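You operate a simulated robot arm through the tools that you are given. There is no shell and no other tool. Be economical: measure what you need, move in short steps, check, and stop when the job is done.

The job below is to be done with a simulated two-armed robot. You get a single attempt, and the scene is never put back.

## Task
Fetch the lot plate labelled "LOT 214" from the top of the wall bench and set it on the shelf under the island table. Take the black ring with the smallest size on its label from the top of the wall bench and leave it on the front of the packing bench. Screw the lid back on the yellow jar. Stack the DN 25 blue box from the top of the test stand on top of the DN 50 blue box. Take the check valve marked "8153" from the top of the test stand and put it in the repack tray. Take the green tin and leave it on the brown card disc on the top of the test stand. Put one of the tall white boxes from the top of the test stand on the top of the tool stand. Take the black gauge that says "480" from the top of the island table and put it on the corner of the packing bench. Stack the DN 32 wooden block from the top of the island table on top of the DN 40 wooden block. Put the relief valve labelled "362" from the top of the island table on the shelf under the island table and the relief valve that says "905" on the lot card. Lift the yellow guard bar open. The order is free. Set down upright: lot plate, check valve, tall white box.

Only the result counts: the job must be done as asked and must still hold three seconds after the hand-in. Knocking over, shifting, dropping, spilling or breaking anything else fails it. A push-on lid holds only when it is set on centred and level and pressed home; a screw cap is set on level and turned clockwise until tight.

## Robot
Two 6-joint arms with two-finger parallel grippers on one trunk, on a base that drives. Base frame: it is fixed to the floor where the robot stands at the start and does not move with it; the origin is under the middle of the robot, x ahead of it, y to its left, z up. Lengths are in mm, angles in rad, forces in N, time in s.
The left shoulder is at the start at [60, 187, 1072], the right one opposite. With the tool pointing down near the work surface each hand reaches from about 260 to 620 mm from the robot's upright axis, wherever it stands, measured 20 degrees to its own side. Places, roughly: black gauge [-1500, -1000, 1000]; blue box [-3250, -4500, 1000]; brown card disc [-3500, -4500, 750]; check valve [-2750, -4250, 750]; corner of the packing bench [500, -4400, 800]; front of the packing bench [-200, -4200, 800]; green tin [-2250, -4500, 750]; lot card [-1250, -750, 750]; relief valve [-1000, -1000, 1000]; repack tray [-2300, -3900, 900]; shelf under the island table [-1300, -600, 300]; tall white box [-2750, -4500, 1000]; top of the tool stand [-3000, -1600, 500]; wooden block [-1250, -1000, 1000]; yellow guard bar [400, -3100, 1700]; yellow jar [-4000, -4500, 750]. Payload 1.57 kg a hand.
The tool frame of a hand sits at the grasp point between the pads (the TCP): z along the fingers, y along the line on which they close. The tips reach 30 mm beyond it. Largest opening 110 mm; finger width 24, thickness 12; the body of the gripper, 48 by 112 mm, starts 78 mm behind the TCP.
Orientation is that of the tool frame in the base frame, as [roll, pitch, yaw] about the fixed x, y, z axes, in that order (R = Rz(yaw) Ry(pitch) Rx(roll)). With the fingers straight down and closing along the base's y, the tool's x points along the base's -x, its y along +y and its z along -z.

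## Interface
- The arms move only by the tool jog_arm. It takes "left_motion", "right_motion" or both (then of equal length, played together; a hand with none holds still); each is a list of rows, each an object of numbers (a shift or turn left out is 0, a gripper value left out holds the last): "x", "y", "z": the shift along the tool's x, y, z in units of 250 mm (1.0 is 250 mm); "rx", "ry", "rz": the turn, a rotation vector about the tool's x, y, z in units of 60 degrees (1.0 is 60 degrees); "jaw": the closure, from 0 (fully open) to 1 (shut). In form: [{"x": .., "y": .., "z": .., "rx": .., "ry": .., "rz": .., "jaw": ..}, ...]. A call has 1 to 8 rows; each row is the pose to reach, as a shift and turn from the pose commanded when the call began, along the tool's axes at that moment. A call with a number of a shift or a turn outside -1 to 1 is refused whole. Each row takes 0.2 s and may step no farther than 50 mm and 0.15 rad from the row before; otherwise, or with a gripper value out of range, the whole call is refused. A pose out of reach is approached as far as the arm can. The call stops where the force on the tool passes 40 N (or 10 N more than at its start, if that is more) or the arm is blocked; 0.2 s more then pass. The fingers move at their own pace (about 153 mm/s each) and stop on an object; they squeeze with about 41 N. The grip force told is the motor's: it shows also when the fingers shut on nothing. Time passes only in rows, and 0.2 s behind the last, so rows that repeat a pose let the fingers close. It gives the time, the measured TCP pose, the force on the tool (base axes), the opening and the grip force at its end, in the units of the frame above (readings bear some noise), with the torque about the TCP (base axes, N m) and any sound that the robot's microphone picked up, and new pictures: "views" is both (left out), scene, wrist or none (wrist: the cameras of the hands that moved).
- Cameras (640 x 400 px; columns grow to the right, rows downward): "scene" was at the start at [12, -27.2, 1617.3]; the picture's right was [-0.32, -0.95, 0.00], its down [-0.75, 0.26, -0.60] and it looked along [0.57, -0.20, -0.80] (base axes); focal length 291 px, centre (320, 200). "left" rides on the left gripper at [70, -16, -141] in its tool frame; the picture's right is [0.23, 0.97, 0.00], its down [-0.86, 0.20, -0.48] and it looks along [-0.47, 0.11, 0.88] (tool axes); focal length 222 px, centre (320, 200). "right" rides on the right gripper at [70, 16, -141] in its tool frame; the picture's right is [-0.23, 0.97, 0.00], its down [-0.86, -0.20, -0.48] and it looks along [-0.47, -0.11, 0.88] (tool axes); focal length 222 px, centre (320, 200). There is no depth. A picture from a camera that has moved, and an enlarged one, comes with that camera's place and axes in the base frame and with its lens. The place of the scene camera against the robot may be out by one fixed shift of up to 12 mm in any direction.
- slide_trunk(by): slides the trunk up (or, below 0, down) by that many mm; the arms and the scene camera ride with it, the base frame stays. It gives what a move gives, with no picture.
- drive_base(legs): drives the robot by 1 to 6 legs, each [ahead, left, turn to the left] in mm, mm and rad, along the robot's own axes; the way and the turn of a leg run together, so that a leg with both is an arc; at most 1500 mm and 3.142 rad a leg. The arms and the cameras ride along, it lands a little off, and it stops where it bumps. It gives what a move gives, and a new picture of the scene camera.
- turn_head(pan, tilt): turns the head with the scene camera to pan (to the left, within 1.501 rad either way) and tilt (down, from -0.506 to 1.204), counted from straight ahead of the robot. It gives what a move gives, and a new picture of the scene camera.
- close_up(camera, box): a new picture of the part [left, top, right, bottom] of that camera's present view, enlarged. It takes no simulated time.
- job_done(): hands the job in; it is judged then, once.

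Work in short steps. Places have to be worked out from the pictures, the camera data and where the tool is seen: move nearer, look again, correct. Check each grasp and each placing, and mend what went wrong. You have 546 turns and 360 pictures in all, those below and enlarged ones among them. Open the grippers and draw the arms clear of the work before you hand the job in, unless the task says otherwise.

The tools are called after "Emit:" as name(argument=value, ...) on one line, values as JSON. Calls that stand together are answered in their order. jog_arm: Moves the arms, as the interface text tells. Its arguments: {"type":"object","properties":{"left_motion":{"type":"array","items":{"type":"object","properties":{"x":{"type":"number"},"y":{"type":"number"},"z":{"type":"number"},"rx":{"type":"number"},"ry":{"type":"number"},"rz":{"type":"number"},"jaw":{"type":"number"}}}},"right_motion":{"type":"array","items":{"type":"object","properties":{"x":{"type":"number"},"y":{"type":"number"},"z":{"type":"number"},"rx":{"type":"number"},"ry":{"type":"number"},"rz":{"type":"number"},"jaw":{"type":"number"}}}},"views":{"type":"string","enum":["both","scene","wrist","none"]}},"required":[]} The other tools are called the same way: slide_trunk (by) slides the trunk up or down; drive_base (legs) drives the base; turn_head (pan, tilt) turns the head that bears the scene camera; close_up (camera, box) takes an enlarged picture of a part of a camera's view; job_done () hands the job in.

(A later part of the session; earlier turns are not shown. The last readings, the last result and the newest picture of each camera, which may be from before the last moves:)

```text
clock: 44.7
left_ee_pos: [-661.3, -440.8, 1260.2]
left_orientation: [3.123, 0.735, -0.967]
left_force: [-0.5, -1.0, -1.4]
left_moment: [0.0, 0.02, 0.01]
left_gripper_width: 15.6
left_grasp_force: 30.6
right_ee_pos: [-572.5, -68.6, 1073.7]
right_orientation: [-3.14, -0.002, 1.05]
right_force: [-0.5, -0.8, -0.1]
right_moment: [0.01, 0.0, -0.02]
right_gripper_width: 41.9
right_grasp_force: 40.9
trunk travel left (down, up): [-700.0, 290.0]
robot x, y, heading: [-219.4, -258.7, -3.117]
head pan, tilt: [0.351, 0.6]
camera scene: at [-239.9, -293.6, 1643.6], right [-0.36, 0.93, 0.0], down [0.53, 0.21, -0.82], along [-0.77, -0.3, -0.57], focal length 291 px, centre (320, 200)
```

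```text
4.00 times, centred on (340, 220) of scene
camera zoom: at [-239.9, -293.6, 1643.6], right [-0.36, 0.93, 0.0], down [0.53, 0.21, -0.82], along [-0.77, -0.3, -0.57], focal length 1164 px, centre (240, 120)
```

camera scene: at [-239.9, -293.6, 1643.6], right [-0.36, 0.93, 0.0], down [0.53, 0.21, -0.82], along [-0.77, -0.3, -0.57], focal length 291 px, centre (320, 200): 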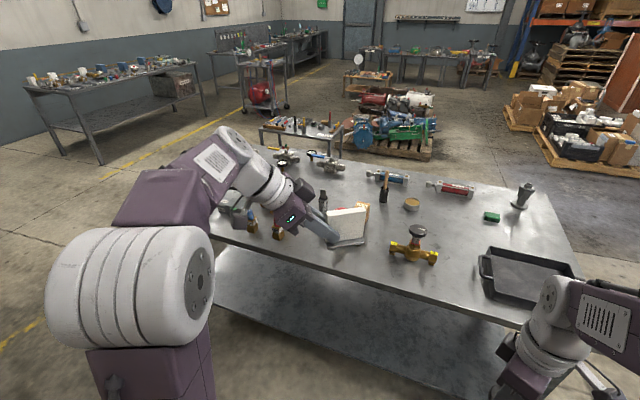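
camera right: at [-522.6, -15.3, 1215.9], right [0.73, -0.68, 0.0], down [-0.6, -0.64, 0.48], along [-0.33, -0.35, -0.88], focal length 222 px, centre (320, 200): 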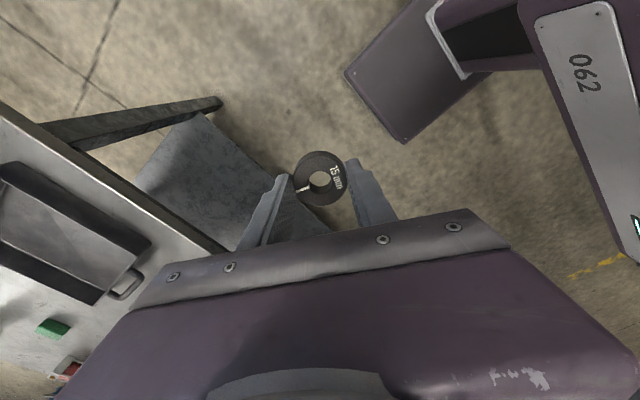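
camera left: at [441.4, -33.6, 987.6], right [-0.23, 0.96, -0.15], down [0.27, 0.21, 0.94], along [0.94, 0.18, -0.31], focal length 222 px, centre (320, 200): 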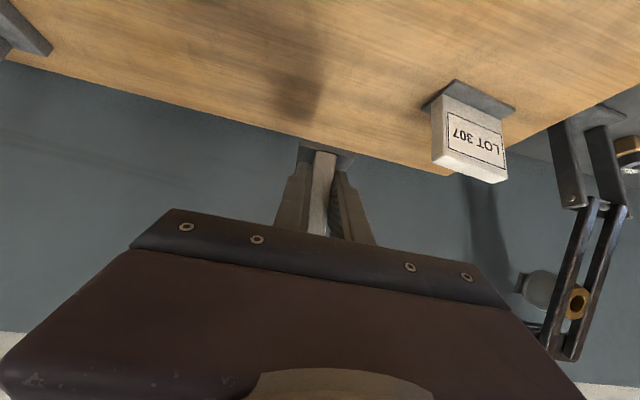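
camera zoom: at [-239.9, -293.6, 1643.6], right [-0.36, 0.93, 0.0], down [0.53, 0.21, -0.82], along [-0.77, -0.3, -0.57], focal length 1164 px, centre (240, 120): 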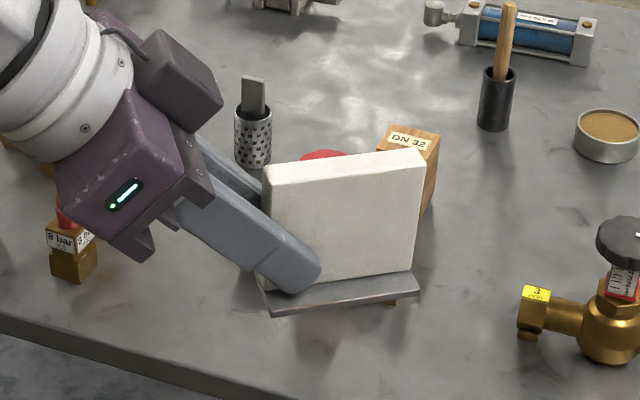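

The plate is upright in the grip, held at one lower corner, foot about 34 mm below the TCP. I rotate both hands back to face forward.

Emit:
jog_arm(left_motion=[{"rx": -0.086, "rz": -0.09}, {"rx": -0.172, "rz": -0.18}, {"rx": -0.258, "rz": -0.27}, {"rx": -0.345, "rz": -0.36}, {"rx": -0.431, "rz": -0.45}, {"rx": -0.517, "rz": -0.54}, {"rx": -0.604, "rz": -0.63}, {"rx": -0.69, "rz": -0.72}], right_motion=[{"rz": 0.14}, {"rz": 0.28}, {"rz": 0.42}, {"rz": 0.56}, {"rz": 0.7}, {"rz": 0.84}, {"rz": 0.98}, {"rz": 0.98}], views="none")

Emit:
drive_base(legs=[[230, 300, -0.025]])

Emit:
turn_head(pan=0.2, tilt=1.0)

```text
clock: 46.5
left_ee_pos: [-661.1, -441.7, 1260.7]
left_orientation: [3.097, 0.761, 0.06]
left_force: [0.2, 0.1, -0.1]
left_moment: [0.03, -0.02, 0.0]
left_gripper_width: 15.3
left_grasp_force: 30.9
right_ee_pos: [-569.8, -68.9, 1072.8]
right_orientation: [-3.141, 0.001, 0.022]
right_force: [0.4, 0.3, 0.1]
right_moment: [-0.03, 0.0, 0.03]
right_gripper_width: 41.8
right_grasp_force: 41.3
trunk travel left (down, up): [-700.0, 290.0]
robot x, y, heading: [-216.3, -260.0, -3.116]
head pan, tilt: [0.351, 0.6]
```

```text
clock: 48.9
left_ee_pos: [-881.4, -724.5, 1261.5]
left_orientation: [3.098, 0.763, 0.029]
left_force: [0.1, 0.5, -0.9]
left_moment: [-0.02, -0.02, -0.01]
left_gripper_width: 15.3
left_grasp_force: 31.2
right_ee_pos: [-779.3, -354.5, 1074.5]
right_orientation: [3.141, 0.001, -0.011]
right_force: [0.1, 0.0, -0.2]
right_moment: [-0.01, 0.02, 0.05]
right_gripper_width: 41.6
right_grasp_force: 41.0
trunk travel left (down, up): [-700.0, 290.0]
robot x, y, heading: [-437.4, -555.4, 3.128]
head pan, tilt: [0.351, 0.6]
camera scene: at [-455.3, -589.5, 1643.6], right [-0.33, 0.94, 0.0], down [0.53, 0.19, -0.83], along [-0.78, -0.28, -0.56], focal length 291 px, centre (320, 200)
```

scene: 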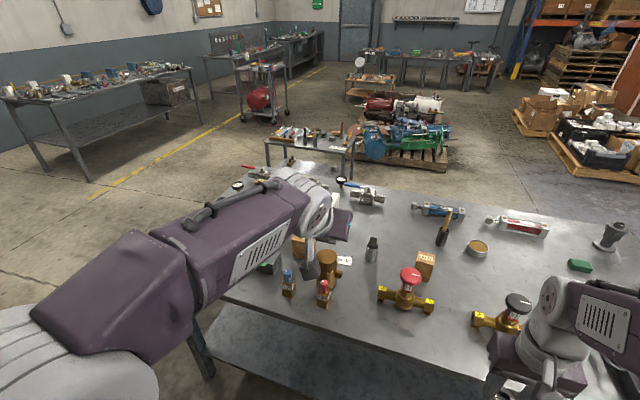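

```text
clock: 49.7
left_ee_pos: [-882.3, -725.1, 1261.2]
left_orientation: [3.099, 0.758, 0.03]
left_force: [0.3, -0.5, 0.2]
left_moment: [0.01, -0.04, 0.0]
left_gripper_width: 15.3
left_grasp_force: 31.2
right_ee_pos: [-779.7, -356.5, 1073.3]
right_orientation: [3.141, 0.0, -0.01]
right_force: [-0.4, -0.4, -0.1]
right_moment: [0.01, 0.0, 0.02]
right_gripper_width: 41.9
right_grasp_force: 41.0
trunk travel left (down, up): [-700.0, 290.0]
robot x, y, heading: [-434.9, -555.6, 3.132]
head pan, tilt: [0.201, 1.0]
camera scene: at [-441.0, -574.0, 1611.7], right [-0.19, 0.98, 0.0], down [0.83, 0.16, -0.54], along [-0.53, -0.1, -0.84], focal length 291 px, centre (320, 200)
```

scene: 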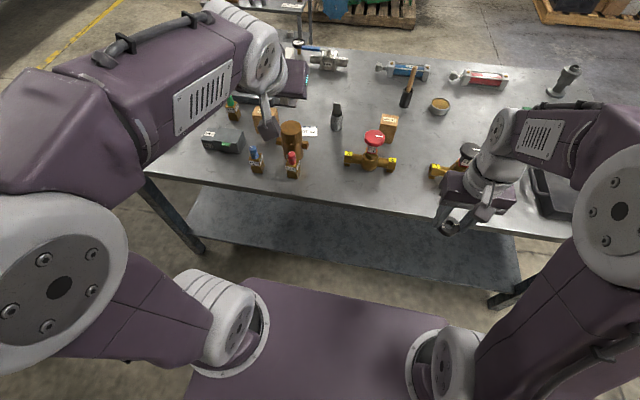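

Table edge and shelf edge lie at x ≈ −935. I back off, extend and lower the left arm clear of the edge, then lower the trunk and drive in under the table.

Emit:
drive_base(legs=[[-190, 0, 0]])

Emit:
jog_arm(left_motion=[{"x": 0.052, "z": 0.17}, {"x": 0.105, "z": 0.34}, {"x": 0.157, "z": 0.511}, {"x": 0.21, "z": 0.682}, {"x": 0.262, "z": 0.852}], views="none")

Emit:
jog_arm(left_motion=[{"x": 0.08, "z": 0.143}, {"x": 0.16, "z": 0.286}, {"x": 0.243, "z": 0.429}, {"x": 0.325, "z": 0.571}], views="scene")

```text
clock: 51.3
left_ee_pos: [-689.8, -726.4, 1261.1]
left_orientation: [3.098, 0.76, 0.028]
left_force: [-0.5, 0.2, -0.5]
left_moment: [0.02, -0.01, -0.03]
left_gripper_width: 15.5
left_grasp_force: 31.5
right_ee_pos: [-586.2, -357.4, 1072.9]
right_orientation: [3.141, -0.001, -0.011]
right_force: [-0.3, -0.3, 0.1]
right_moment: [-0.02, -0.04, -0.03]
right_gripper_width: 41.5
right_grasp_force: 40.9
trunk travel left (down, up): [-700.0, 290.0]
robot x, y, heading: [-240.6, -558.8, 3.13]
head pan, tilt: [0.201, 1.0]
camera scene: at [-248.1, -575.9, 1611.6], right [-0.19, 0.98, 0.0], down [0.83, 0.16, -0.54], along [-0.53, -0.1, -0.84], focal length 291 px, centre (320, 200)
```

scene: 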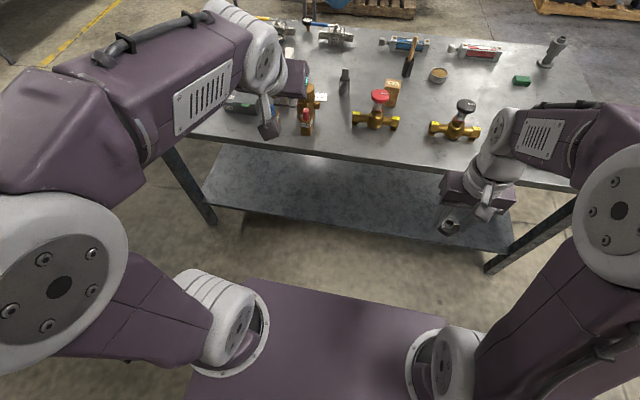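

```text
clock: 52.5
left_ee_pos: [-785.6, -742.3, 1058.4]
left_orientation: [3.104, 0.755, 0.042]
left_force: [0.0, 0.4, -0.2]
left_moment: [-0.03, -0.07, 0.01]
left_gripper_width: 15.6
left_grasp_force: 31.0
right_ee_pos: [-587.1, -358.3, 1074.4]
right_orientation: [3.141, -0.003, -0.009]
right_force: [-0.5, 0.1, -0.6]
right_moment: [0.0, 0.01, -0.01]
right_gripper_width: 41.5
right_grasp_force: 40.5
trunk travel left (down, up): [-700.0, 290.0]
robot x, y, heading: [-236.9, -556.2, 3.128]
head pan, tilt: [0.201, 1.0]
```

```text
clock: 53.5
left_ee_pos: [-826.4, -736.2, 905.9]
left_orientation: [3.088, 0.756, 0.029]
left_force: [0.7, -0.6, -0.4]
left_moment: [0.02, -0.03, -0.01]
left_gripper_width: 15.4
left_grasp_force: 31.2
left hand out of reach, approached as far as the arm can: row 4
right_ee_pos: [-586.6, -357.9, 1072.8]
right_orientation: [3.141, -0.003, -0.01]
right_force: [0.1, 0.3, -0.2]
right_moment: [0.0, -0.02, 0.0]
right_gripper_width: 41.4
right_grasp_force: 40.7
trunk travel left (down, up): [-700.0, 290.0]
robot x, y, heading: [-236.5, -557.6, 3.134]
head pan, tilt: [0.201, 1.0]
camera scene: at [-248.6, -576.0, 1611.6], right [-0.19, 0.98, 0.0], down [0.83, 0.16, -0.54], along [-0.53, -0.1, -0.84], focal length 291 px, centre (320, 200)
```

scene: 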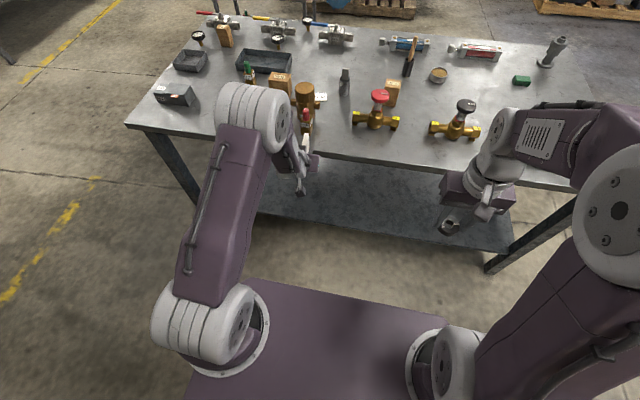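

Emit:
slide_trunk(by=-530)

Emit:
drive_base(legs=[[185, 0, 0]])

Emit:
jog_arm(left_motion=[{"jaw": 1}], views="wrist")

```text
refused: -530 is not a number from -400 to 400
```

```text
clock: 55.0
left_ee_pos: [-1012.1, -734.8, 906.7]
left_orientation: [3.09, 0.758, 0.026]
left_force: [-0.9, 0.9, -0.2]
left_moment: [-0.01, -0.03, -0.01]
left_gripper_width: 15.5
left_grasp_force: 31.2
right_ee_pos: [-771.9, -355.7, 1073.0]
right_orientation: [3.141, 0.001, -0.013]
right_force: [0.0, 0.2, -0.2]
right_moment: [-0.02, 0.02, 0.0]
right_gripper_width: 41.5
right_grasp_force: 40.9
trunk travel left (down, up): [-700.0, 290.0]
robot x, y, heading: [-424.0, -558.5, 3.134]
head pan, tilt: [0.201, 1.0]
camera scene: at [-433.2, -574.0, 1611.6], right [-0.19, 0.98, 0.0], down [0.83, 0.16, -0.54], along [-0.53, -0.1, -0.84], focal length 291 px, centre (320, 200)
```

scene: 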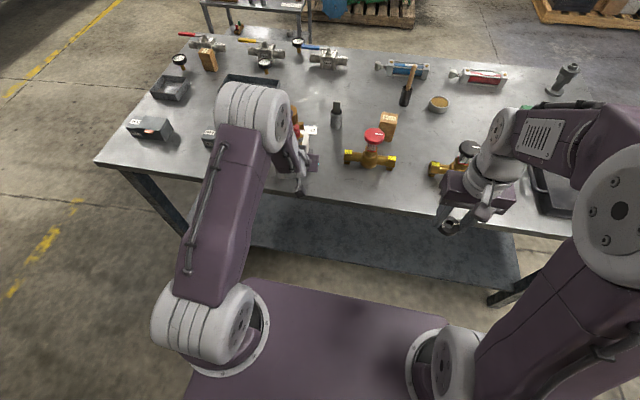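

```text
clock: 55.5
left_ee_pos: [-1010.5, -734.7, 907.2]
left_orientation: [3.088, 0.761, 0.027]
left_force: [0.2, -0.1, -0.6]
left_moment: [-0.03, -0.02, -0.01]
left_gripper_width: 15.4
left_grasp_force: 30.9
right_ee_pos: [-771.2, -355.3, 1074.0]
right_orientation: [-3.141, -0.001, -0.012]
right_force: [0.2, -0.7, -0.5]
right_moment: [-0.01, 0.03, 0.0]
right_gripper_width: 41.6
right_grasp_force: 41.4
trunk travel left (down, up): [-700.0, 290.0]
robot x, y, heading: [-427.2, -559.1, 3.133]
head pan, tilt: [0.201, 1.0]
camera left: at [-865.2, -708.2, 962.0], right [0.23, -0.97, -0.12], down [-0.28, -0.18, 0.94], along [-0.93, -0.18, -0.31], focal length 222 px, centre (320, 200)
```

left: 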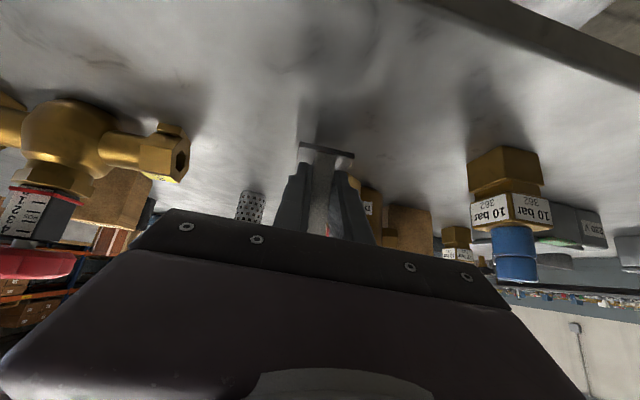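

A refused trunk move let the drive go ahead over the table top; forces show no contact. I back out straight the same way and check the items.

Emit:
drive_base(legs=[[-190, 0, 0]])

Emit:
close_up(camera="scene", box=[130, 10, 450, 180])

```text
clock: 57.0
left_ee_pos: [-824.1, -738.6, 905.6]
left_orientation: [3.087, 0.757, 0.031]
left_force: [-0.8, -0.5, -2.5]
left_moment: [0.0, -0.04, 0.02]
left_gripper_width: 15.3
left_grasp_force: 31.5
right_ee_pos: [-584.5, -358.1, 1074.1]
right_orientation: [-3.141, -0.002, -0.01]
right_force: [-0.3, 0.0, -1.0]
right_moment: [0.01, 0.0, 0.01]
right_gripper_width: 41.4
right_grasp_force: 41.1
trunk travel left (down, up): [-700.0, 290.0]
robot x, y, heading: [-240.2, -561.1, 3.13]
head pan, tilt: [0.201, 1.0]
camera scene: at [-246.4, -576.0, 1611.6], right [-0.19, 0.98, 0.0], down [0.83, 0.16, -0.54], along [-0.53, -0.1, -0.84], focal length 291 px, centre (320, 200)
```

scene: 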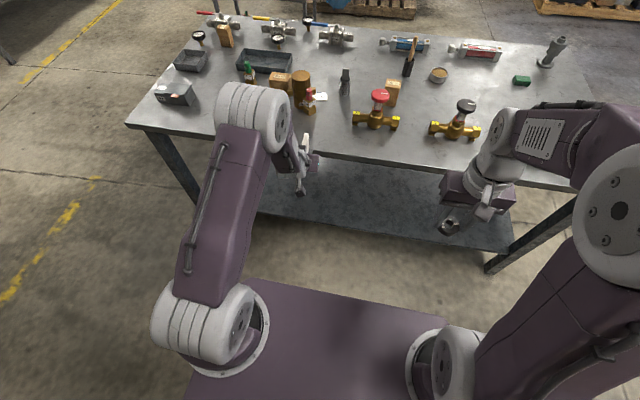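

```text
2.00 times, centred on (290, 95) of scene
camera zoom: at [-246.4, -576.0, 1611.6], right [-0.19, 0.98, 0.0], down [0.83, 0.16, -0.54], along [-0.53, -0.1, -0.84], focal length 582 px, centre (380, 410)
```

zoom: 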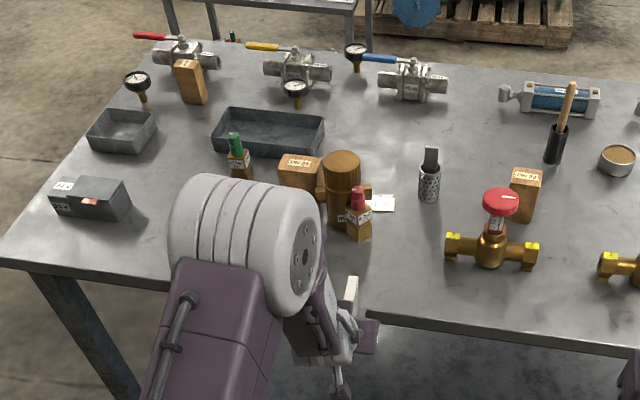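

The red-capped relief valve was pushed back by my mistake (still upright). I read the labels to see which it is.

Emit:
close_up(camera="scene", box=[235, 55, 345, 125])

```text
5.71 times, centred on (290, 90) of scene
camera zoom: at [-246.4, -576.0, 1611.6], right [-0.19, 0.98, 0.0], down [0.83, 0.16, -0.54], along [-0.53, -0.1, -0.84], focal length 1664 px, centre (491, 829)
```

zoom: 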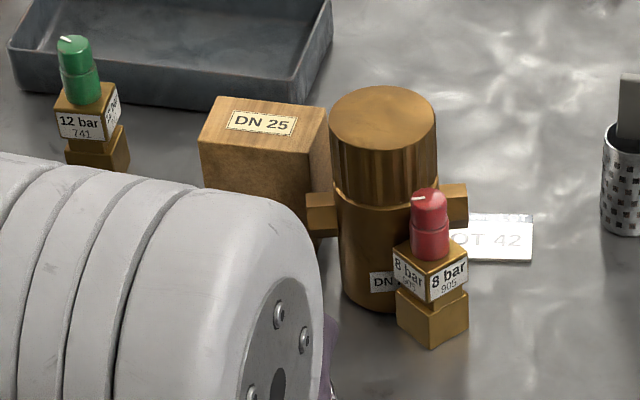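

Red is 905 (one I must move anyway), but the brass cylinder may have shifted too. I take more views to check.

Emit:
turn_head(pan=0.25, tilt=0.7)

Emit:
close_up(camera="scene", box=[160, 120, 400, 270])

Emit:
close_up(camera="left", box=[160, 50, 480, 250])

```text
clock: 57.8
left_ee_pos: [-824.1, -739.3, 907.2]
left_orientation: [3.088, 0.759, 0.03]
left_force: [0.6, 0.0, -1.0]
left_moment: [0.0, -0.05, -0.03]
left_gripper_width: 15.3
left_grasp_force: 31.7
right_ee_pos: [-583.9, -357.4, 1075.1]
right_orientation: [-3.14, 0.001, -0.01]
right_force: [0.7, -0.2, 0.1]
right_moment: [0.0, -0.02, -0.02]
right_gripper_width: 41.3
right_grasp_force: 40.9
trunk travel left (down, up): [-700.0, 290.0]
robot x, y, heading: [-235.9, -556.3, 3.127]
head pan, tilt: [0.25, 0.7]
camera scene: at [-258.9, -582.9, 1634.9], right [-0.24, 0.97, 0.0], down [0.63, 0.15, -0.76], along [-0.74, -0.18, -0.64], focal length 291 px, centre (320, 200)
```

scene: 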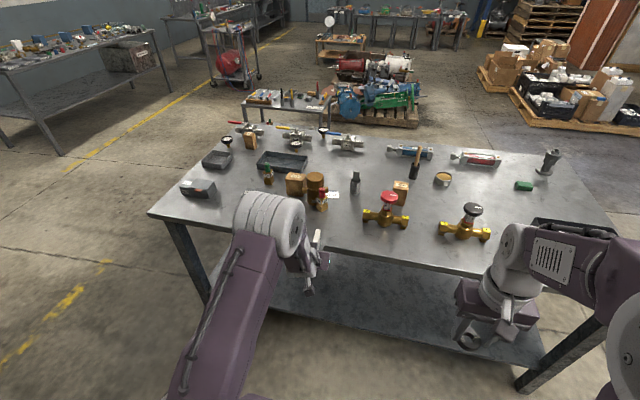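

```text
2.67 times, centred on (280, 195) of scene
camera zoom: at [-258.9, -582.9, 1634.9], right [-0.24, 0.97, 0.0], down [0.63, 0.15, -0.76], along [-0.74, -0.18, -0.64], focal length 776 px, centre (427, 213)
```

zoom: 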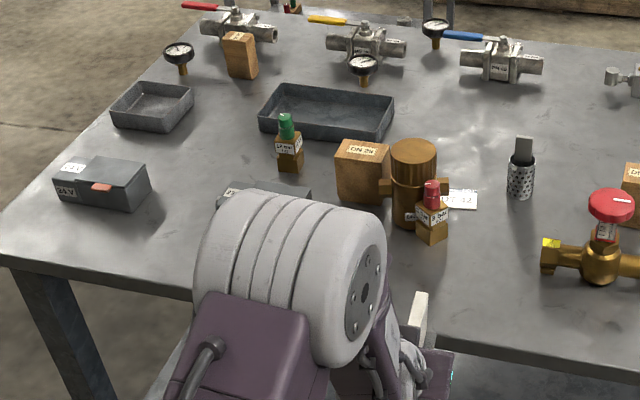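

```text
2.00 times, centred on (320, 150) of left
camera zoom: at [-676.8, -710.9, 961.6], right [0.23, -0.97, -0.12], down [-0.28, -0.18, 0.94], along [-0.93, -0.18, -0.31], focal length 444 px, centre (320, 300)
```

zoom: 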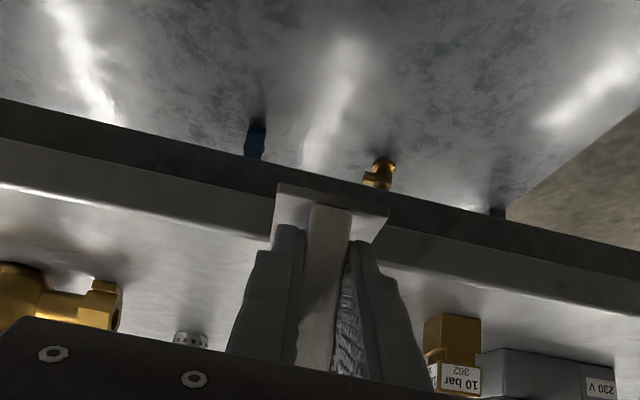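

Triangulating gives the island top at z ≈ 860 (edge x ≈ −900), so the plate did push the red valve (905) and the brass cylinder by ~70 mm; I'll push the cylinder back later using my earlier reference picture. First place the plate: back off, lower the trunk and look.

Emit:
drive_base(legs=[[-60, 0, 0]])

Emit:
slide_trunk(by=-400)

Emit:
jog_arm(left_motion=[{"jaw": 1}], views="both")

```text
clock: 58.8
left_ee_pos: [-766.8, -739.2, 905.1]
left_orientation: [3.088, 0.757, 0.032]
left_force: [0.2, 0.1, -0.9]
left_moment: [0.02, 0.0, -0.01]
left_gripper_width: 15.5
left_grasp_force: 31.2
right_ee_pos: [-527.8, -359.1, 1072.2]
right_orientation: [3.141, -0.001, -0.008]
right_force: [0.3, 0.2, -0.4]
right_moment: [0.0, -0.03, -0.02]
right_gripper_width: 41.4
right_grasp_force: 41.1
trunk travel left (down, up): [-700.0, 290.0]
robot x, y, heading: [-181.6, -556.5, 3.135]
head pan, tilt: [0.25, 0.7]
camera scene: at [-204.1, -583.6, 1634.9], right [-0.24, 0.97, 0.0], down [0.63, 0.15, -0.76], along [-0.74, -0.18, -0.65], focal length 291 px, centre (320, 200)
```

scene: 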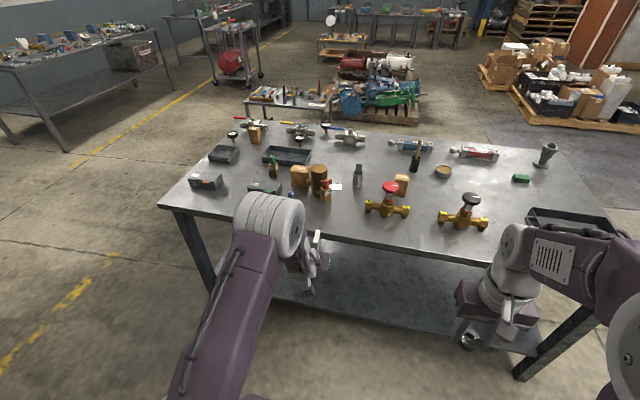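

```text
clock: 62.6
left_ee_pos: [-765.3, -741.4, 507.0]
left_orientation: [3.087, 0.758, 0.031]
left_force: [-0.4, -0.1, -1.9]
left_moment: [0.01, -0.03, -0.01]
left_gripper_width: 15.4
left_grasp_force: 31.3
right_ee_pos: [-525.2, -358.7, 674.7]
right_orientation: [-3.14, 0.0, -0.009]
right_force: [0.0, -0.6, -0.2]
right_moment: [0.0, 0.0, 0.0]
right_gripper_width: 41.1
right_grasp_force: 40.8
trunk travel left (down, up): [-300.0, 690.0]
robot x, y, heading: [-181.1, -555.6, 3.134]
head pan, tilt: [0.25, 0.7]
```

```text
clock: 63.0
left_ee_pos: [-765.3, -738.6, 506.4]
left_orientation: [3.086, 0.756, 0.033]
left_force: [0.3, 0.3, -1.1]
left_moment: [-0.01, -0.04, 0.02]
left_gripper_width: 15.7
left_grasp_force: 30.8
right_ee_pos: [-525.5, -359.4, 674.6]
right_orientation: [-3.141, 0.0, -0.008]
right_force: [0.4, 0.6, -0.8]
right_moment: [0.0, 0.02, 0.0]
right_gripper_width: 41.1
right_grasp_force: 40.9
trunk travel left (down, up): [-300.0, 690.0]
robot x, y, heading: [-177.4, -562.5, 3.133]
head pan, tilt: [0.25, 0.7]
camera scene: at [-200.7, -583.5, 1235.0], right [-0.24, 0.97, 0.0], down [0.63, 0.15, -0.76], along [-0.74, -0.18, -0.64], focal length 291 px, centre (320, 200)
camera left: at [-618.3, -712.0, 561.4], right [0.23, -0.97, -0.12], down [-0.28, -0.18, 0.94], along [-0.93, -0.18, -0.31], focal length 222 px, centre (320, 200)
```

scene: 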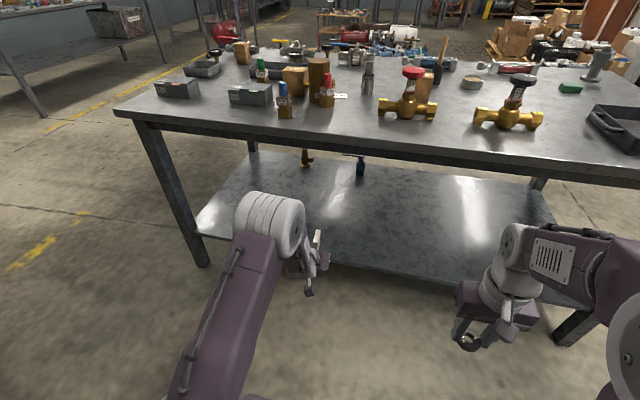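
left: 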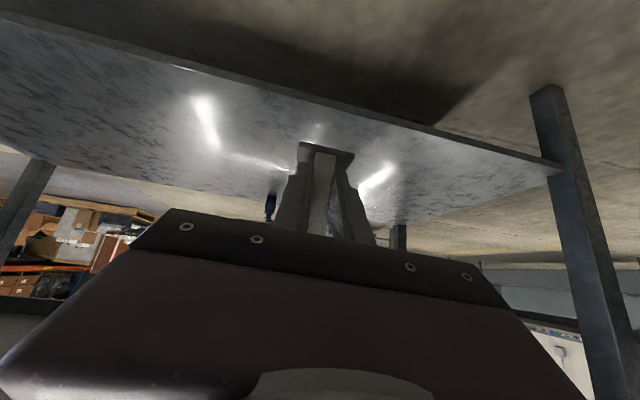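

Shelf is at roughly z 310–325, edge x ≈ −895, free near the front. I lower 130 more and drive in.

Emit:
slide_trunk(by=-130)

Emit:
drive_base(legs=[[225, 0, 0]])

Emit:
jog_arm(left_motion=[{"jaw": 1}], views="wrist")

```text
clock: 64.6
left_ee_pos: [-764.8, -740.7, 376.8]
left_orientation: [3.086, 0.757, 0.032]
left_force: [-0.7, 0.0, -1.1]
left_moment: [-0.01, -0.03, -0.02]
left_gripper_width: 15.5
left_grasp_force: 31.3
right_ee_pos: [-525.2, -358.5, 544.3]
right_orientation: [3.142, 0.001, -0.008]
right_force: [0.1, -0.3, 0.2]
right_moment: [-0.01, -0.01, -0.02]
right_gripper_width: 41.1
right_grasp_force: 41.4
trunk travel left (down, up): [-170.0, 820.0]
robot x, y, heading: [-178.7, -561.8, 3.127]
head pan, tilt: [0.25, 0.7]
```

```text
clock: 66.3
left_ee_pos: [-990.4, -735.1, 376.8]
left_orientation: [3.087, 0.759, 0.026]
left_force: [0.4, -0.1, -0.8]
left_moment: [-0.01, 0.0, 0.01]
left_gripper_width: 15.4
left_grasp_force: 31.1
right_ee_pos: [-748.0, -355.4, 544.4]
right_orientation: [3.141, -0.001, -0.014]
right_force: [-0.1, -0.8, 0.6]
right_moment: [0.01, -0.01, 0.0]
right_gripper_width: 40.8
right_grasp_force: 41.1
trunk travel left (down, up): [-170.0, 820.0]
robot x, y, heading: [-404.4, -558.1, 3.13]
head pan, tilt: [0.25, 0.7]
camera scene: at [-425.4, -580.9, 1105.0], right [-0.23, 0.97, 0.0], down [0.63, 0.15, -0.76], along [-0.74, -0.18, -0.64], focal length 291 px, centre (320, 200)
```

scene: 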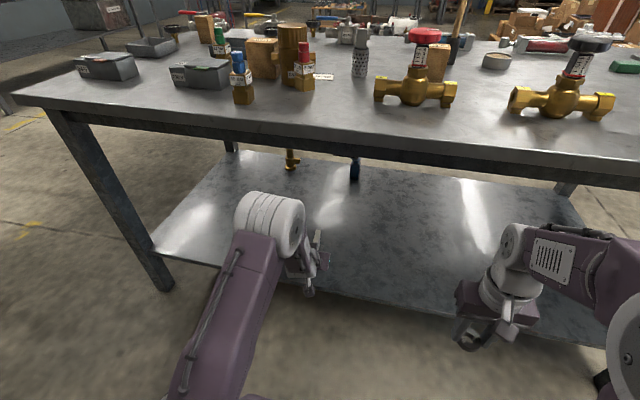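

```text
clock: 66.7
left_ee_pos: [-990.1, -734.3, 378.0]
left_orientation: [3.086, 0.758, 0.026]
left_force: [-0.2, 0.0, -1.2]
left_moment: [-0.02, -0.03, 0.01]
left_gripper_width: 15.3
left_grasp_force: 31.2
right_ee_pos: [-749.4, -355.2, 544.7]
right_orientation: [-3.141, 0.001, -0.015]
right_force: [-0.6, 0.8, -0.1]
right_moment: [0.0, 0.01, 0.01]
right_gripper_width: 40.7
right_grasp_force: 41.5
trunk travel left (down, up): [-170.0, 820.0]
robot x, y, heading: [-406.2, -557.1, 3.127]
head pan, tilt: [0.25, 0.7]
camera left: at [-843.3, -707.6, 431.3], right [0.23, -0.97, -0.12], down [-0.28, -0.18, 0.94], along [-0.93, -0.18, -0.31], focal length 222 px, centre (320, 200)
```

left: 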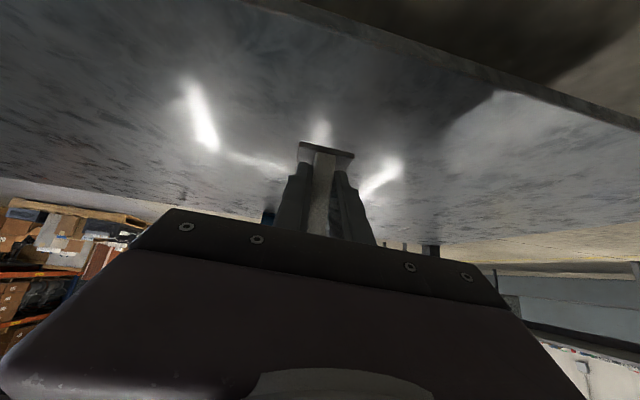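

The plate is over the shelf. I lower in small trunk steps watching the force.

Emit:
slide_trunk(by=-12)

Emit:
slide_trunk(by=-10)

Emit:
jog_arm(left_motion=[{"jaw": 1}], views="wrist")

```text
clock: 67.3
left_ee_pos: [-990.0, -733.0, 364.6]
left_orientation: [3.088, 0.757, 0.026]
left_force: [0.1, -0.3, -0.6]
left_moment: [-0.03, -0.03, -0.01]
left_gripper_width: 15.5
left_grasp_force: 31.5
right_ee_pos: [-749.0, -355.0, 531.5]
right_orientation: [-3.141, 0.002, -0.015]
right_force: [-0.2, 0.1, 0.0]
right_moment: [-0.01, -0.04, 0.0]
right_gripper_width: 40.8
right_grasp_force: 40.8
trunk travel left (down, up): [-158.0, 832.0]
robot x, y, heading: [-404.2, -555.3, 3.127]
head pan, tilt: [0.25, 0.7]
```

```text
clock: 67.9
left_ee_pos: [-990.3, -733.9, 355.5]
left_orientation: [3.087, 0.757, 0.028]
left_force: [0.0, 0.1, -1.8]
left_moment: [0.01, -0.03, -0.01]
left_gripper_width: 15.5
left_grasp_force: 31.2
right_ee_pos: [-747.9, -355.4, 523.1]
right_orientation: [3.14, -0.001, -0.012]
right_force: [0.0, 0.6, 0.2]
right_moment: [-0.01, 0.01, 0.01]
right_gripper_width: 40.3
right_grasp_force: 40.6
trunk travel left (down, up): [-148.0, 842.0]
robot x, y, heading: [-407.0, -556.9, 3.128]
head pan, tilt: [0.25, 0.7]
```

```text
clock: 68.3
left_ee_pos: [-990.1, -734.7, 355.0]
left_orientation: [3.087, 0.758, 0.024]
left_force: [0.3, 0.1, -0.2]
left_moment: [0.01, -0.03, 0.02]
left_gripper_width: 15.3
left_grasp_force: 31.4
right_ee_pos: [-748.9, -355.2, 521.7]
right_orientation: [3.141, 0.001, -0.014]
right_force: [0.7, -0.9, -0.8]
right_moment: [-0.02, -0.01, -0.02]
right_gripper_width: 40.5
right_grasp_force: 40.7
trunk travel left (down, up): [-148.0, 842.0]
robot x, y, heading: [-404.9, -556.4, 3.126]
head pan, tilt: [0.25, 0.7]
camera left: at [-843.3, -707.6, 409.4], right [0.23, -0.97, -0.12], down [-0.28, -0.18, 0.94], along [-0.93, -0.18, -0.31], focal length 222 px, centre (320, 200)
```

left: 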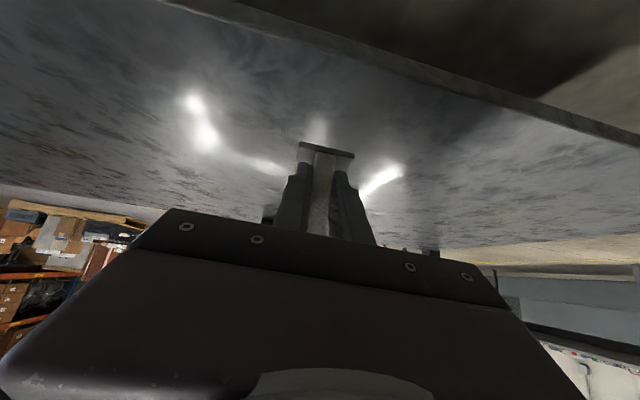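

Emit:
slide_trunk(by=-10)

Emit:
slide_trunk(by=-8)

Emit:
slide_trunk(by=-8)

```text
clock: 68.8
left_ee_pos: [-989.6, -733.4, 345.1]
left_orientation: [3.087, 0.758, 0.026]
left_force: [-0.1, 0.1, -0.3]
left_moment: [0.0, -0.04, 0.0]
left_gripper_width: 15.4
left_grasp_force: 31.1
right_ee_pos: [-748.3, -354.0, 511.6]
right_orientation: [-3.141, 0.0, -0.014]
right_force: [0.2, 0.0, 0.4]
right_moment: [-0.03, 0.0, 0.0]
right_gripper_width: 40.5
right_grasp_force: 41.0
trunk travel left (down, up): [-138.0, 852.0]
robot x, y, heading: [-402.3, -560.6, 3.128]
head pan, tilt: [0.25, 0.7]
```

```text
clock: 69.4
left_ee_pos: [-990.6, -734.1, 337.1]
left_orientation: [3.088, 0.756, 0.027]
left_force: [-0.3, -0.6, -1.9]
left_moment: [0.02, -0.04, 0.01]
left_gripper_width: 15.5
left_grasp_force: 31.8
right_ee_pos: [-749.2, -355.9, 504.5]
right_orientation: [3.141, 0.0, -0.014]
right_force: [0.4, 0.2, -0.1]
right_moment: [0.01, 0.01, 0.0]
right_gripper_width: 40.3
right_grasp_force: 40.8
trunk travel left (down, up): [-130.0, 860.0]
robot x, y, heading: [-404.8, -559.4, 3.124]
head pan, tilt: [0.25, 0.7]
```

```text
clock: 70.0
left_ee_pos: [-989.4, -734.6, 328.6]
left_orientation: [3.088, 0.758, 0.025]
left_force: [-0.3, 0.2, -1.0]
left_moment: [0.05, -0.03, 0.0]
left_gripper_width: 15.3
left_grasp_force: 31.4
right_ee_pos: [-748.3, -355.0, 498.0]
right_orientation: [-3.14, 0.0, -0.014]
right_force: [1.0, 1.2, -0.1]
right_moment: [0.03, -0.04, -0.01]
right_gripper_width: 40.6
right_grasp_force: 41.0
trunk travel left (down, up): [-122.0, 868.0]
robot x, y, heading: [-404.4, -555.0, 3.127]
head pan, tilt: [0.25, 0.7]
```

Emit:
slide_trunk(by=-8)

Emit:
jog_arm(left_motion=[{"jaw": 1}], views="wrist")

Emit:
close_up(camera="right", box=[240, 120, 400, 220])

```text
clock: 70.5
left_ee_pos: [-990.2, -734.6, 320.7]
left_orientation: [3.088, 0.757, 0.027]
left_force: [0.0, 0.2, -1.0]
left_moment: [0.03, -0.1, 0.02]
left_gripper_width: 15.1
left_grasp_force: 31.0
right_ee_pos: [-748.8, -355.1, 487.4]
right_orientation: [-3.141, 0.001, -0.013]
right_force: [-0.7, -1.1, -1.3]
right_moment: [0.01, -0.01, 0.02]
right_gripper_width: 40.1
right_grasp_force: 41.6
trunk travel left (down, up): [-114.0, 876.0]
robot x, y, heading: [-403.2, -555.4, 3.128]
head pan, tilt: [0.25, 0.7]
```

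```text
clock: 71.0
left_ee_pos: [-991.9, -734.3, 320.8]
left_orientation: [3.087, 0.757, 0.025]
left_force: [0.4, 0.1, 0.0]
left_moment: [-0.03, -0.04, -0.02]
left_gripper_width: 15.5
left_grasp_force: 31.2
right_ee_pos: [-748.7, -354.1, 487.4]
right_orientation: [3.141, 0.0, -0.014]
right_force: [0.1, -0.7, 0.5]
right_moment: [0.0, 0.01, -0.03]
right_gripper_width: 39.6
right_grasp_force: 40.5
trunk travel left (down, up): [-114.0, 876.0]
robot x, y, heading: [-401.8, -556.9, 3.131]
head pan, tilt: [0.25, 0.7]
camera left: at [-843.3, -707.6, 375.4], right [0.23, -0.97, -0.12], down [-0.28, -0.18, 0.94], along [-0.93, -0.18, -0.31], focal length 222 px, centre (320, 200)
```

left: 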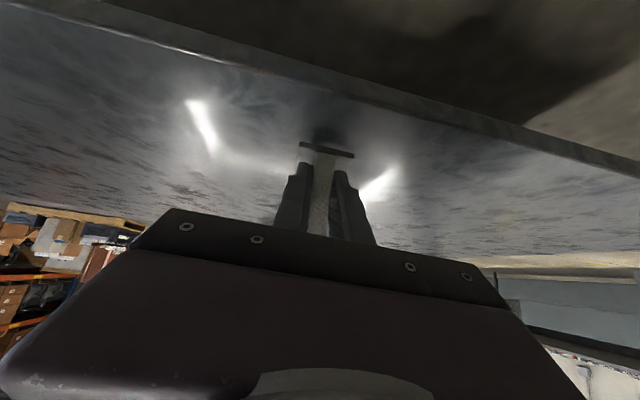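

```text
4.00 times, centred on (320, 170) of right
camera zoom: at [-680.1, -371.1, 629.7], right [-0.24, -0.97, 0.0], down [-0.85, 0.21, 0.48], along [-0.46, 0.12, -0.88], focal length 888 px, centre (320, 320)
```

zoom: 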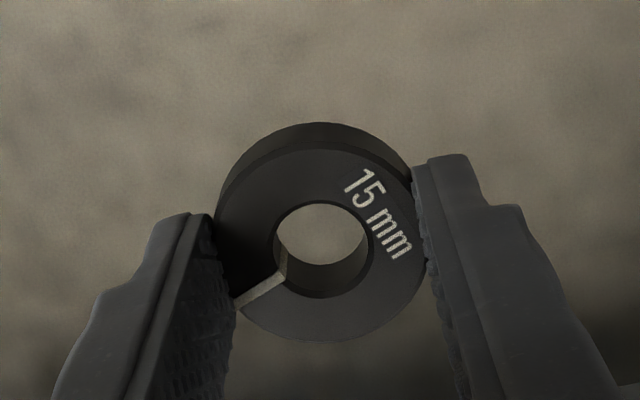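

The ring is slowly creeping in the right grip, so I'll finish the plate quickly, then regrip the ring. Continue lowering.

Emit:
slide_trunk(by=-8)

Emit:
slide_trunk(by=-7)

Emit:
slide_trunk(by=-6)

```text
clock: 71.5
left_ee_pos: [-991.2, -733.4, 313.0]
left_orientation: [3.087, 0.757, 0.024]
left_force: [0.0, -0.1, -0.5]
left_moment: [0.0, -0.05, 0.0]
left_gripper_width: 15.4
left_grasp_force: 30.5
right_ee_pos: [-747.6, -355.3, 480.1]
right_orientation: [-3.141, 0.001, -0.015]
right_force: [-1.5, 0.3, -0.6]
right_moment: [0.03, 0.01, -0.03]
right_gripper_width: 39.7
right_grasp_force: 41.1
trunk travel left (down, up): [-106.0, 884.0]
robot x, y, heading: [-400.9, -558.8, 3.128]
head pan, tilt: [0.25, 0.7]
```

```text
clock: 72.1
left_ee_pos: [-989.6, -734.6, 306.9]
left_orientation: [3.088, 0.759, 0.025]
left_force: [0.5, -0.5, -1.5]
left_moment: [0.02, -0.04, 0.01]
left_gripper_width: 15.4
left_grasp_force: 31.5
right_ee_pos: [-748.2, -354.5, 474.4]
right_orientation: [-3.141, 0.0, -0.015]
right_force: [-0.3, 0.6, 0.0]
right_moment: [0.0, 0.01, 0.02]
right_gripper_width: 39.4
right_grasp_force: 41.4
trunk travel left (down, up): [-99.0, 891.0]
robot x, y, heading: [-404.6, -558.8, 3.132]
head pan, tilt: [0.25, 0.7]
```

```text
clock: 72.6
left_ee_pos: [-991.3, -734.4, 300.3]
left_orientation: [3.088, 0.757, 0.025]
left_force: [-0.7, 0.3, -0.9]
left_moment: [-0.01, -0.03, -0.01]
left_gripper_width: 15.6
left_grasp_force: 31.3
right_ee_pos: [-749.6, -354.7, 466.8]
right_orientation: [-3.14, 0.001, -0.016]
right_force: [0.4, 0.6, 0.2]
right_moment: [0.0, -0.03, -0.03]
right_gripper_width: 39.7
right_grasp_force: 41.0
trunk travel left (down, up): [-93.0, 897.0]
robot x, y, heading: [-405.8, -557.8, 3.132]
head pan, tilt: [0.25, 0.7]
```

Emit:
slide_trunk(by=-8)

Emit:
close_up(camera="left", box=[220, 60, 440, 200])

```text
clock: 73.2
left_ee_pos: [-991.3, -735.2, 297.0]
left_orientation: [3.087, 0.771, 0.026]
left_force: [-1.6, -2.1, 24.4]
left_moment: [0.39, 0.34, -0.08]
left_gripper_width: 15.9
left_grasp_force: 31.5
right_ee_pos: [-747.5, -354.3, 460.2]
right_orientation: [-3.141, 0.003, -0.014]
right_force: [0.8, -0.5, -0.7]
right_moment: [0.02, -0.01, -0.01]
right_gripper_width: 39.4
right_grasp_force: 41.2
trunk travel left (down, up): [-85.0, 905.0]
robot x, y, heading: [-404.4, -559.7, 3.13]
head pan, tilt: [0.25, 0.7]
```

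```text
2.86 times, centred on (330, 130) of left
camera zoom: at [-844.5, -707.5, 349.6], right [0.23, -0.97, -0.12], down [-0.27, -0.18, 0.95], along [-0.94, -0.18, -0.3], focal length 635 px, centre (291, 400)
```

zoom: 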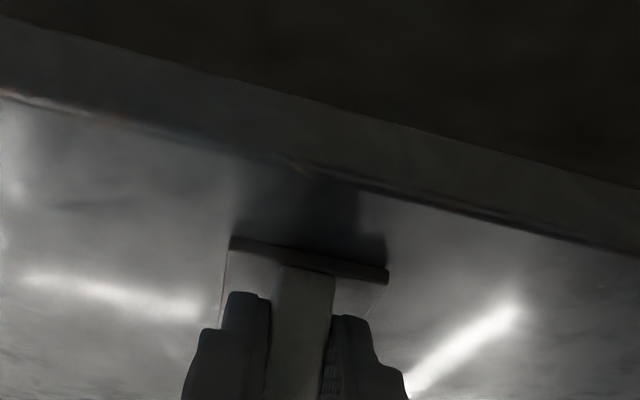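

Contact at 24 N: the foot is on the shelf. I ease up 4 mm and open the fingers.

Emit:
slide_trunk(by=4)

Emit:
jog_arm(left_motion=[{"jaw": 0.8}, {"jaw": 0.7}, {"jaw": 0.6}, {"jaw": 0.55}], views="wrist")

```text
clock: 73.7
left_ee_pos: [-990.0, -734.1, 297.9]
left_orientation: [3.087, 0.758, 0.027]
left_force: [-3.0, -0.5, 12.4]
left_moment: [0.27, 0.76, 0.05]
left_gripper_width: 15.3
left_grasp_force: 30.9
right_ee_pos: [-747.8, -355.7, 463.5]
right_orientation: [-3.141, 0.002, -0.014]
right_force: [-0.7, 1.1, -0.5]
right_moment: [0.0, 0.01, 0.0]
right_gripper_width: 39.6
right_grasp_force: 41.5
trunk travel left (down, up): [-89.0, 901.0]
robot x, y, heading: [-401.9, -555.4, 3.128]
head pan, tilt: [0.25, 0.7]
```

```text
clock: 74.7
left_ee_pos: [-989.3, -734.2, 294.9]
left_orientation: [3.088, 0.757, 0.027]
left_force: [1.2, -1.0, 3.1]
left_moment: [0.06, 0.06, -0.02]
left_gripper_width: 48.1
left_grasp_force: 0.0
right_ee_pos: [-749.3, -355.3, 463.6]
right_orientation: [-3.141, 0.001, -0.014]
right_force: [-0.2, -0.4, -0.2]
right_moment: [0.0, 0.04, -0.01]
right_gripper_width: 39.5
right_grasp_force: 41.2
trunk travel left (down, up): [-89.0, 901.0]
robot x, y, heading: [-403.1, -554.6, 3.127]
head pan, tilt: [0.25, 0.7]
camera left: at [-842.9, -707.5, 350.4], right [0.23, -0.97, -0.12], down [-0.28, -0.18, 0.94], along [-0.93, -0.18, -0.31], focal length 222 px, centre (320, 200)
```

left: 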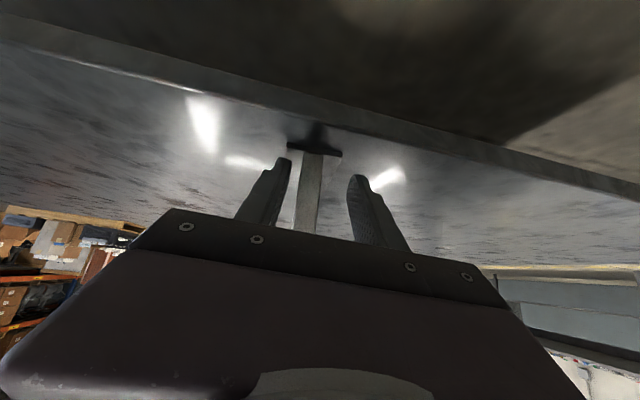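

Plate stands free between the fingers. I lift slightly and drive straight back out.

Emit:
slide_trunk(by=12)

Emit:
drive_base(legs=[[-230, 0, 0]])

Emit:
turn_head(pan=0.25, tilt=0.85)

```text
clock: 75.3
left_ee_pos: [-988.8, -734.0, 308.1]
left_orientation: [3.088, 0.756, 0.027]
left_force: [-0.5, 1.3, 1.5]
left_moment: [-0.01, 0.05, 0.01]
left_gripper_width: 49.6
left_grasp_force: 0.1
right_ee_pos: [-749.9, -354.8, 476.2]
right_orientation: [3.141, 0.001, -0.014]
right_force: [0.5, -0.4, 0.6]
right_moment: [-0.01, -0.01, -0.01]
right_gripper_width: 39.4
right_grasp_force: 40.9
trunk travel left (down, up): [-101.0, 889.0]
robot x, y, heading: [-402.2, -558.5, 3.131]
head pan, tilt: [0.25, 0.7]
```

```text
clock: 77.1
left_ee_pos: [-757.5, -738.1, 307.8]
left_orientation: [3.087, 0.758, 0.025]
left_force: [0.0, -0.9, -0.8]
left_moment: [-0.01, -0.02, -0.03]
left_gripper_width: 49.4
left_grasp_force: 0.0
right_ee_pos: [-515.5, -357.7, 474.4]
right_orientation: [3.141, 0.0, -0.015]
right_force: [0.3, -0.2, -0.4]
right_moment: [0.0, 0.02, 0.0]
right_gripper_width: 39.6
right_grasp_force: 41.1
trunk travel left (down, up): [-101.0, 889.0]
robot x, y, heading: [-170.4, -561.8, 3.131]
head pan, tilt: [0.25, 0.7]
camera scene: at [-192.2, -584.1, 1036.0], right [-0.23, 0.97, 0.0], down [0.63, 0.15, -0.76], along [-0.74, -0.18, -0.64], focal length 291 px, centre (320, 200)
```

scene: 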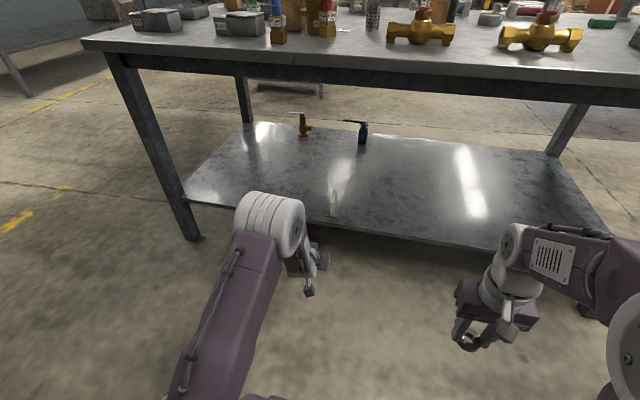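

```text
clock: 77.8
left_ee_pos: [-757.4, -736.8, 307.9]
left_orientation: [3.088, 0.757, 0.026]
left_force: [-0.5, -0.4, -0.5]
left_moment: [0.01, 0.01, 0.0]
left_gripper_width: 49.6
left_grasp_force: 0.1
right_ee_pos: [-517.1, -358.7, 475.6]
right_orientation: [3.141, -0.002, -0.013]
right_force: [-0.3, 0.0, 0.1]
right_moment: [0.01, 0.01, 0.01]
right_gripper_width: 39.7
right_grasp_force: 40.4
trunk travel left (down, up): [-101.0, 889.0]
robot x, y, heading: [-171.6, -557.3, 3.124]
head pan, tilt: [0.25, 0.85]
camera scene: at [-185.7, -582.5, 1023.8], right [-0.23, 0.97, 0.0], down [0.73, 0.18, -0.66], along [-0.64, -0.15, -0.75], focal length 291 px, centre (320, 200)
```

scene: 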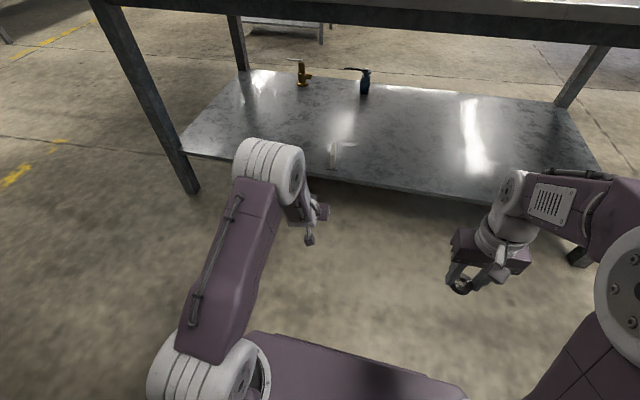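

The plate stands upright on the shelf. Now I raise the trunk and straighten the left tool to vertical, for the island-top work.

Emit:
slide_trunk(by=400)

Emit:
slide_trunk(by=200)

Emit:
jog_arm(left_motion=[{"x": -0.07, "z": -0.1, "ry": 0.1, "jaw": 0.3}, {"x": -0.14, "z": -0.2, "ry": 0.2}, {"x": -0.21, "z": -0.3, "ry": 0.3}, {"x": -0.28, "z": -0.4, "ry": 0.4}, {"x": -0.33, "z": -0.5, "ry": 0.5}, {"x": -0.38, "z": -0.6, "ry": 0.6}, {"x": -0.42, "z": -0.65, "ry": 0.68}, {"x": -0.46, "z": -0.7, "ry": 0.72}], views="none")

```text
clock: 81.6
left_ee_pos: [-756.9, -738.2, 707.9]
left_orientation: [3.088, 0.758, 0.024]
left_force: [0.4, -1.0, -0.2]
left_moment: [-0.01, 0.0, -0.01]
left_gripper_width: 49.6
left_grasp_force: 0.0
right_ee_pos: [-515.5, -358.5, 875.4]
right_orientation: [3.14, 0.001, -0.012]
right_force: [-1.5, 0.4, -2.0]
right_moment: [-0.03, 0.02, -0.03]
right_gripper_width: 39.8
right_grasp_force: 41.1
trunk travel left (down, up): [-501.0, 489.0]
robot x, y, heading: [-171.5, -560.8, 3.128]
head pan, tilt: [0.25, 0.85]
```

```text
clock: 83.8
left_ee_pos: [-757.4, -737.1, 908.7]
left_orientation: [3.088, 0.757, 0.025]
left_force: [0.6, 0.1, -0.5]
left_moment: [0.01, 0.02, 0.02]
left_gripper_width: 49.5
left_grasp_force: 0.1
right_ee_pos: [-516.4, -358.1, 1075.9]
right_orientation: [-3.141, 0.001, -0.014]
right_force: [-0.3, 0.3, -0.6]
right_moment: [0.0, 0.0, -0.02]
right_gripper_width: 39.4
right_grasp_force: 40.7
trunk travel left (down, up): [-701.0, 289.0]
robot x, y, heading: [-171.0, -559.4, 3.12]
head pan, tilt: [0.25, 0.85]
```

```text
clock: 85.6
left_ee_pos: [-722.0, -727.2, 1112.0]
left_orientation: [3.104, 0.002, 0.062]
left_force: [-0.6, -0.2, -0.1]
left_moment: [-0.01, -0.01, 0.01]
left_gripper_width: 76.8
left_grasp_force: 0.2
left hand out of reach, approached as far as the arm can: row 2, 3
right_ee_pos: [-516.2, -357.7, 1076.4]
right_orientation: [3.141, -0.001, -0.015]
right_force: [0.1, 0.4, -0.6]
right_moment: [-0.01, -0.02, 0.01]
right_gripper_width: 39.5
right_grasp_force: 40.9
trunk travel left (down, up): [-701.0, 289.0]
robot x, y, heading: [-170.1, -559.5, 3.131]
head pan, tilt: [0.25, 0.85]
```

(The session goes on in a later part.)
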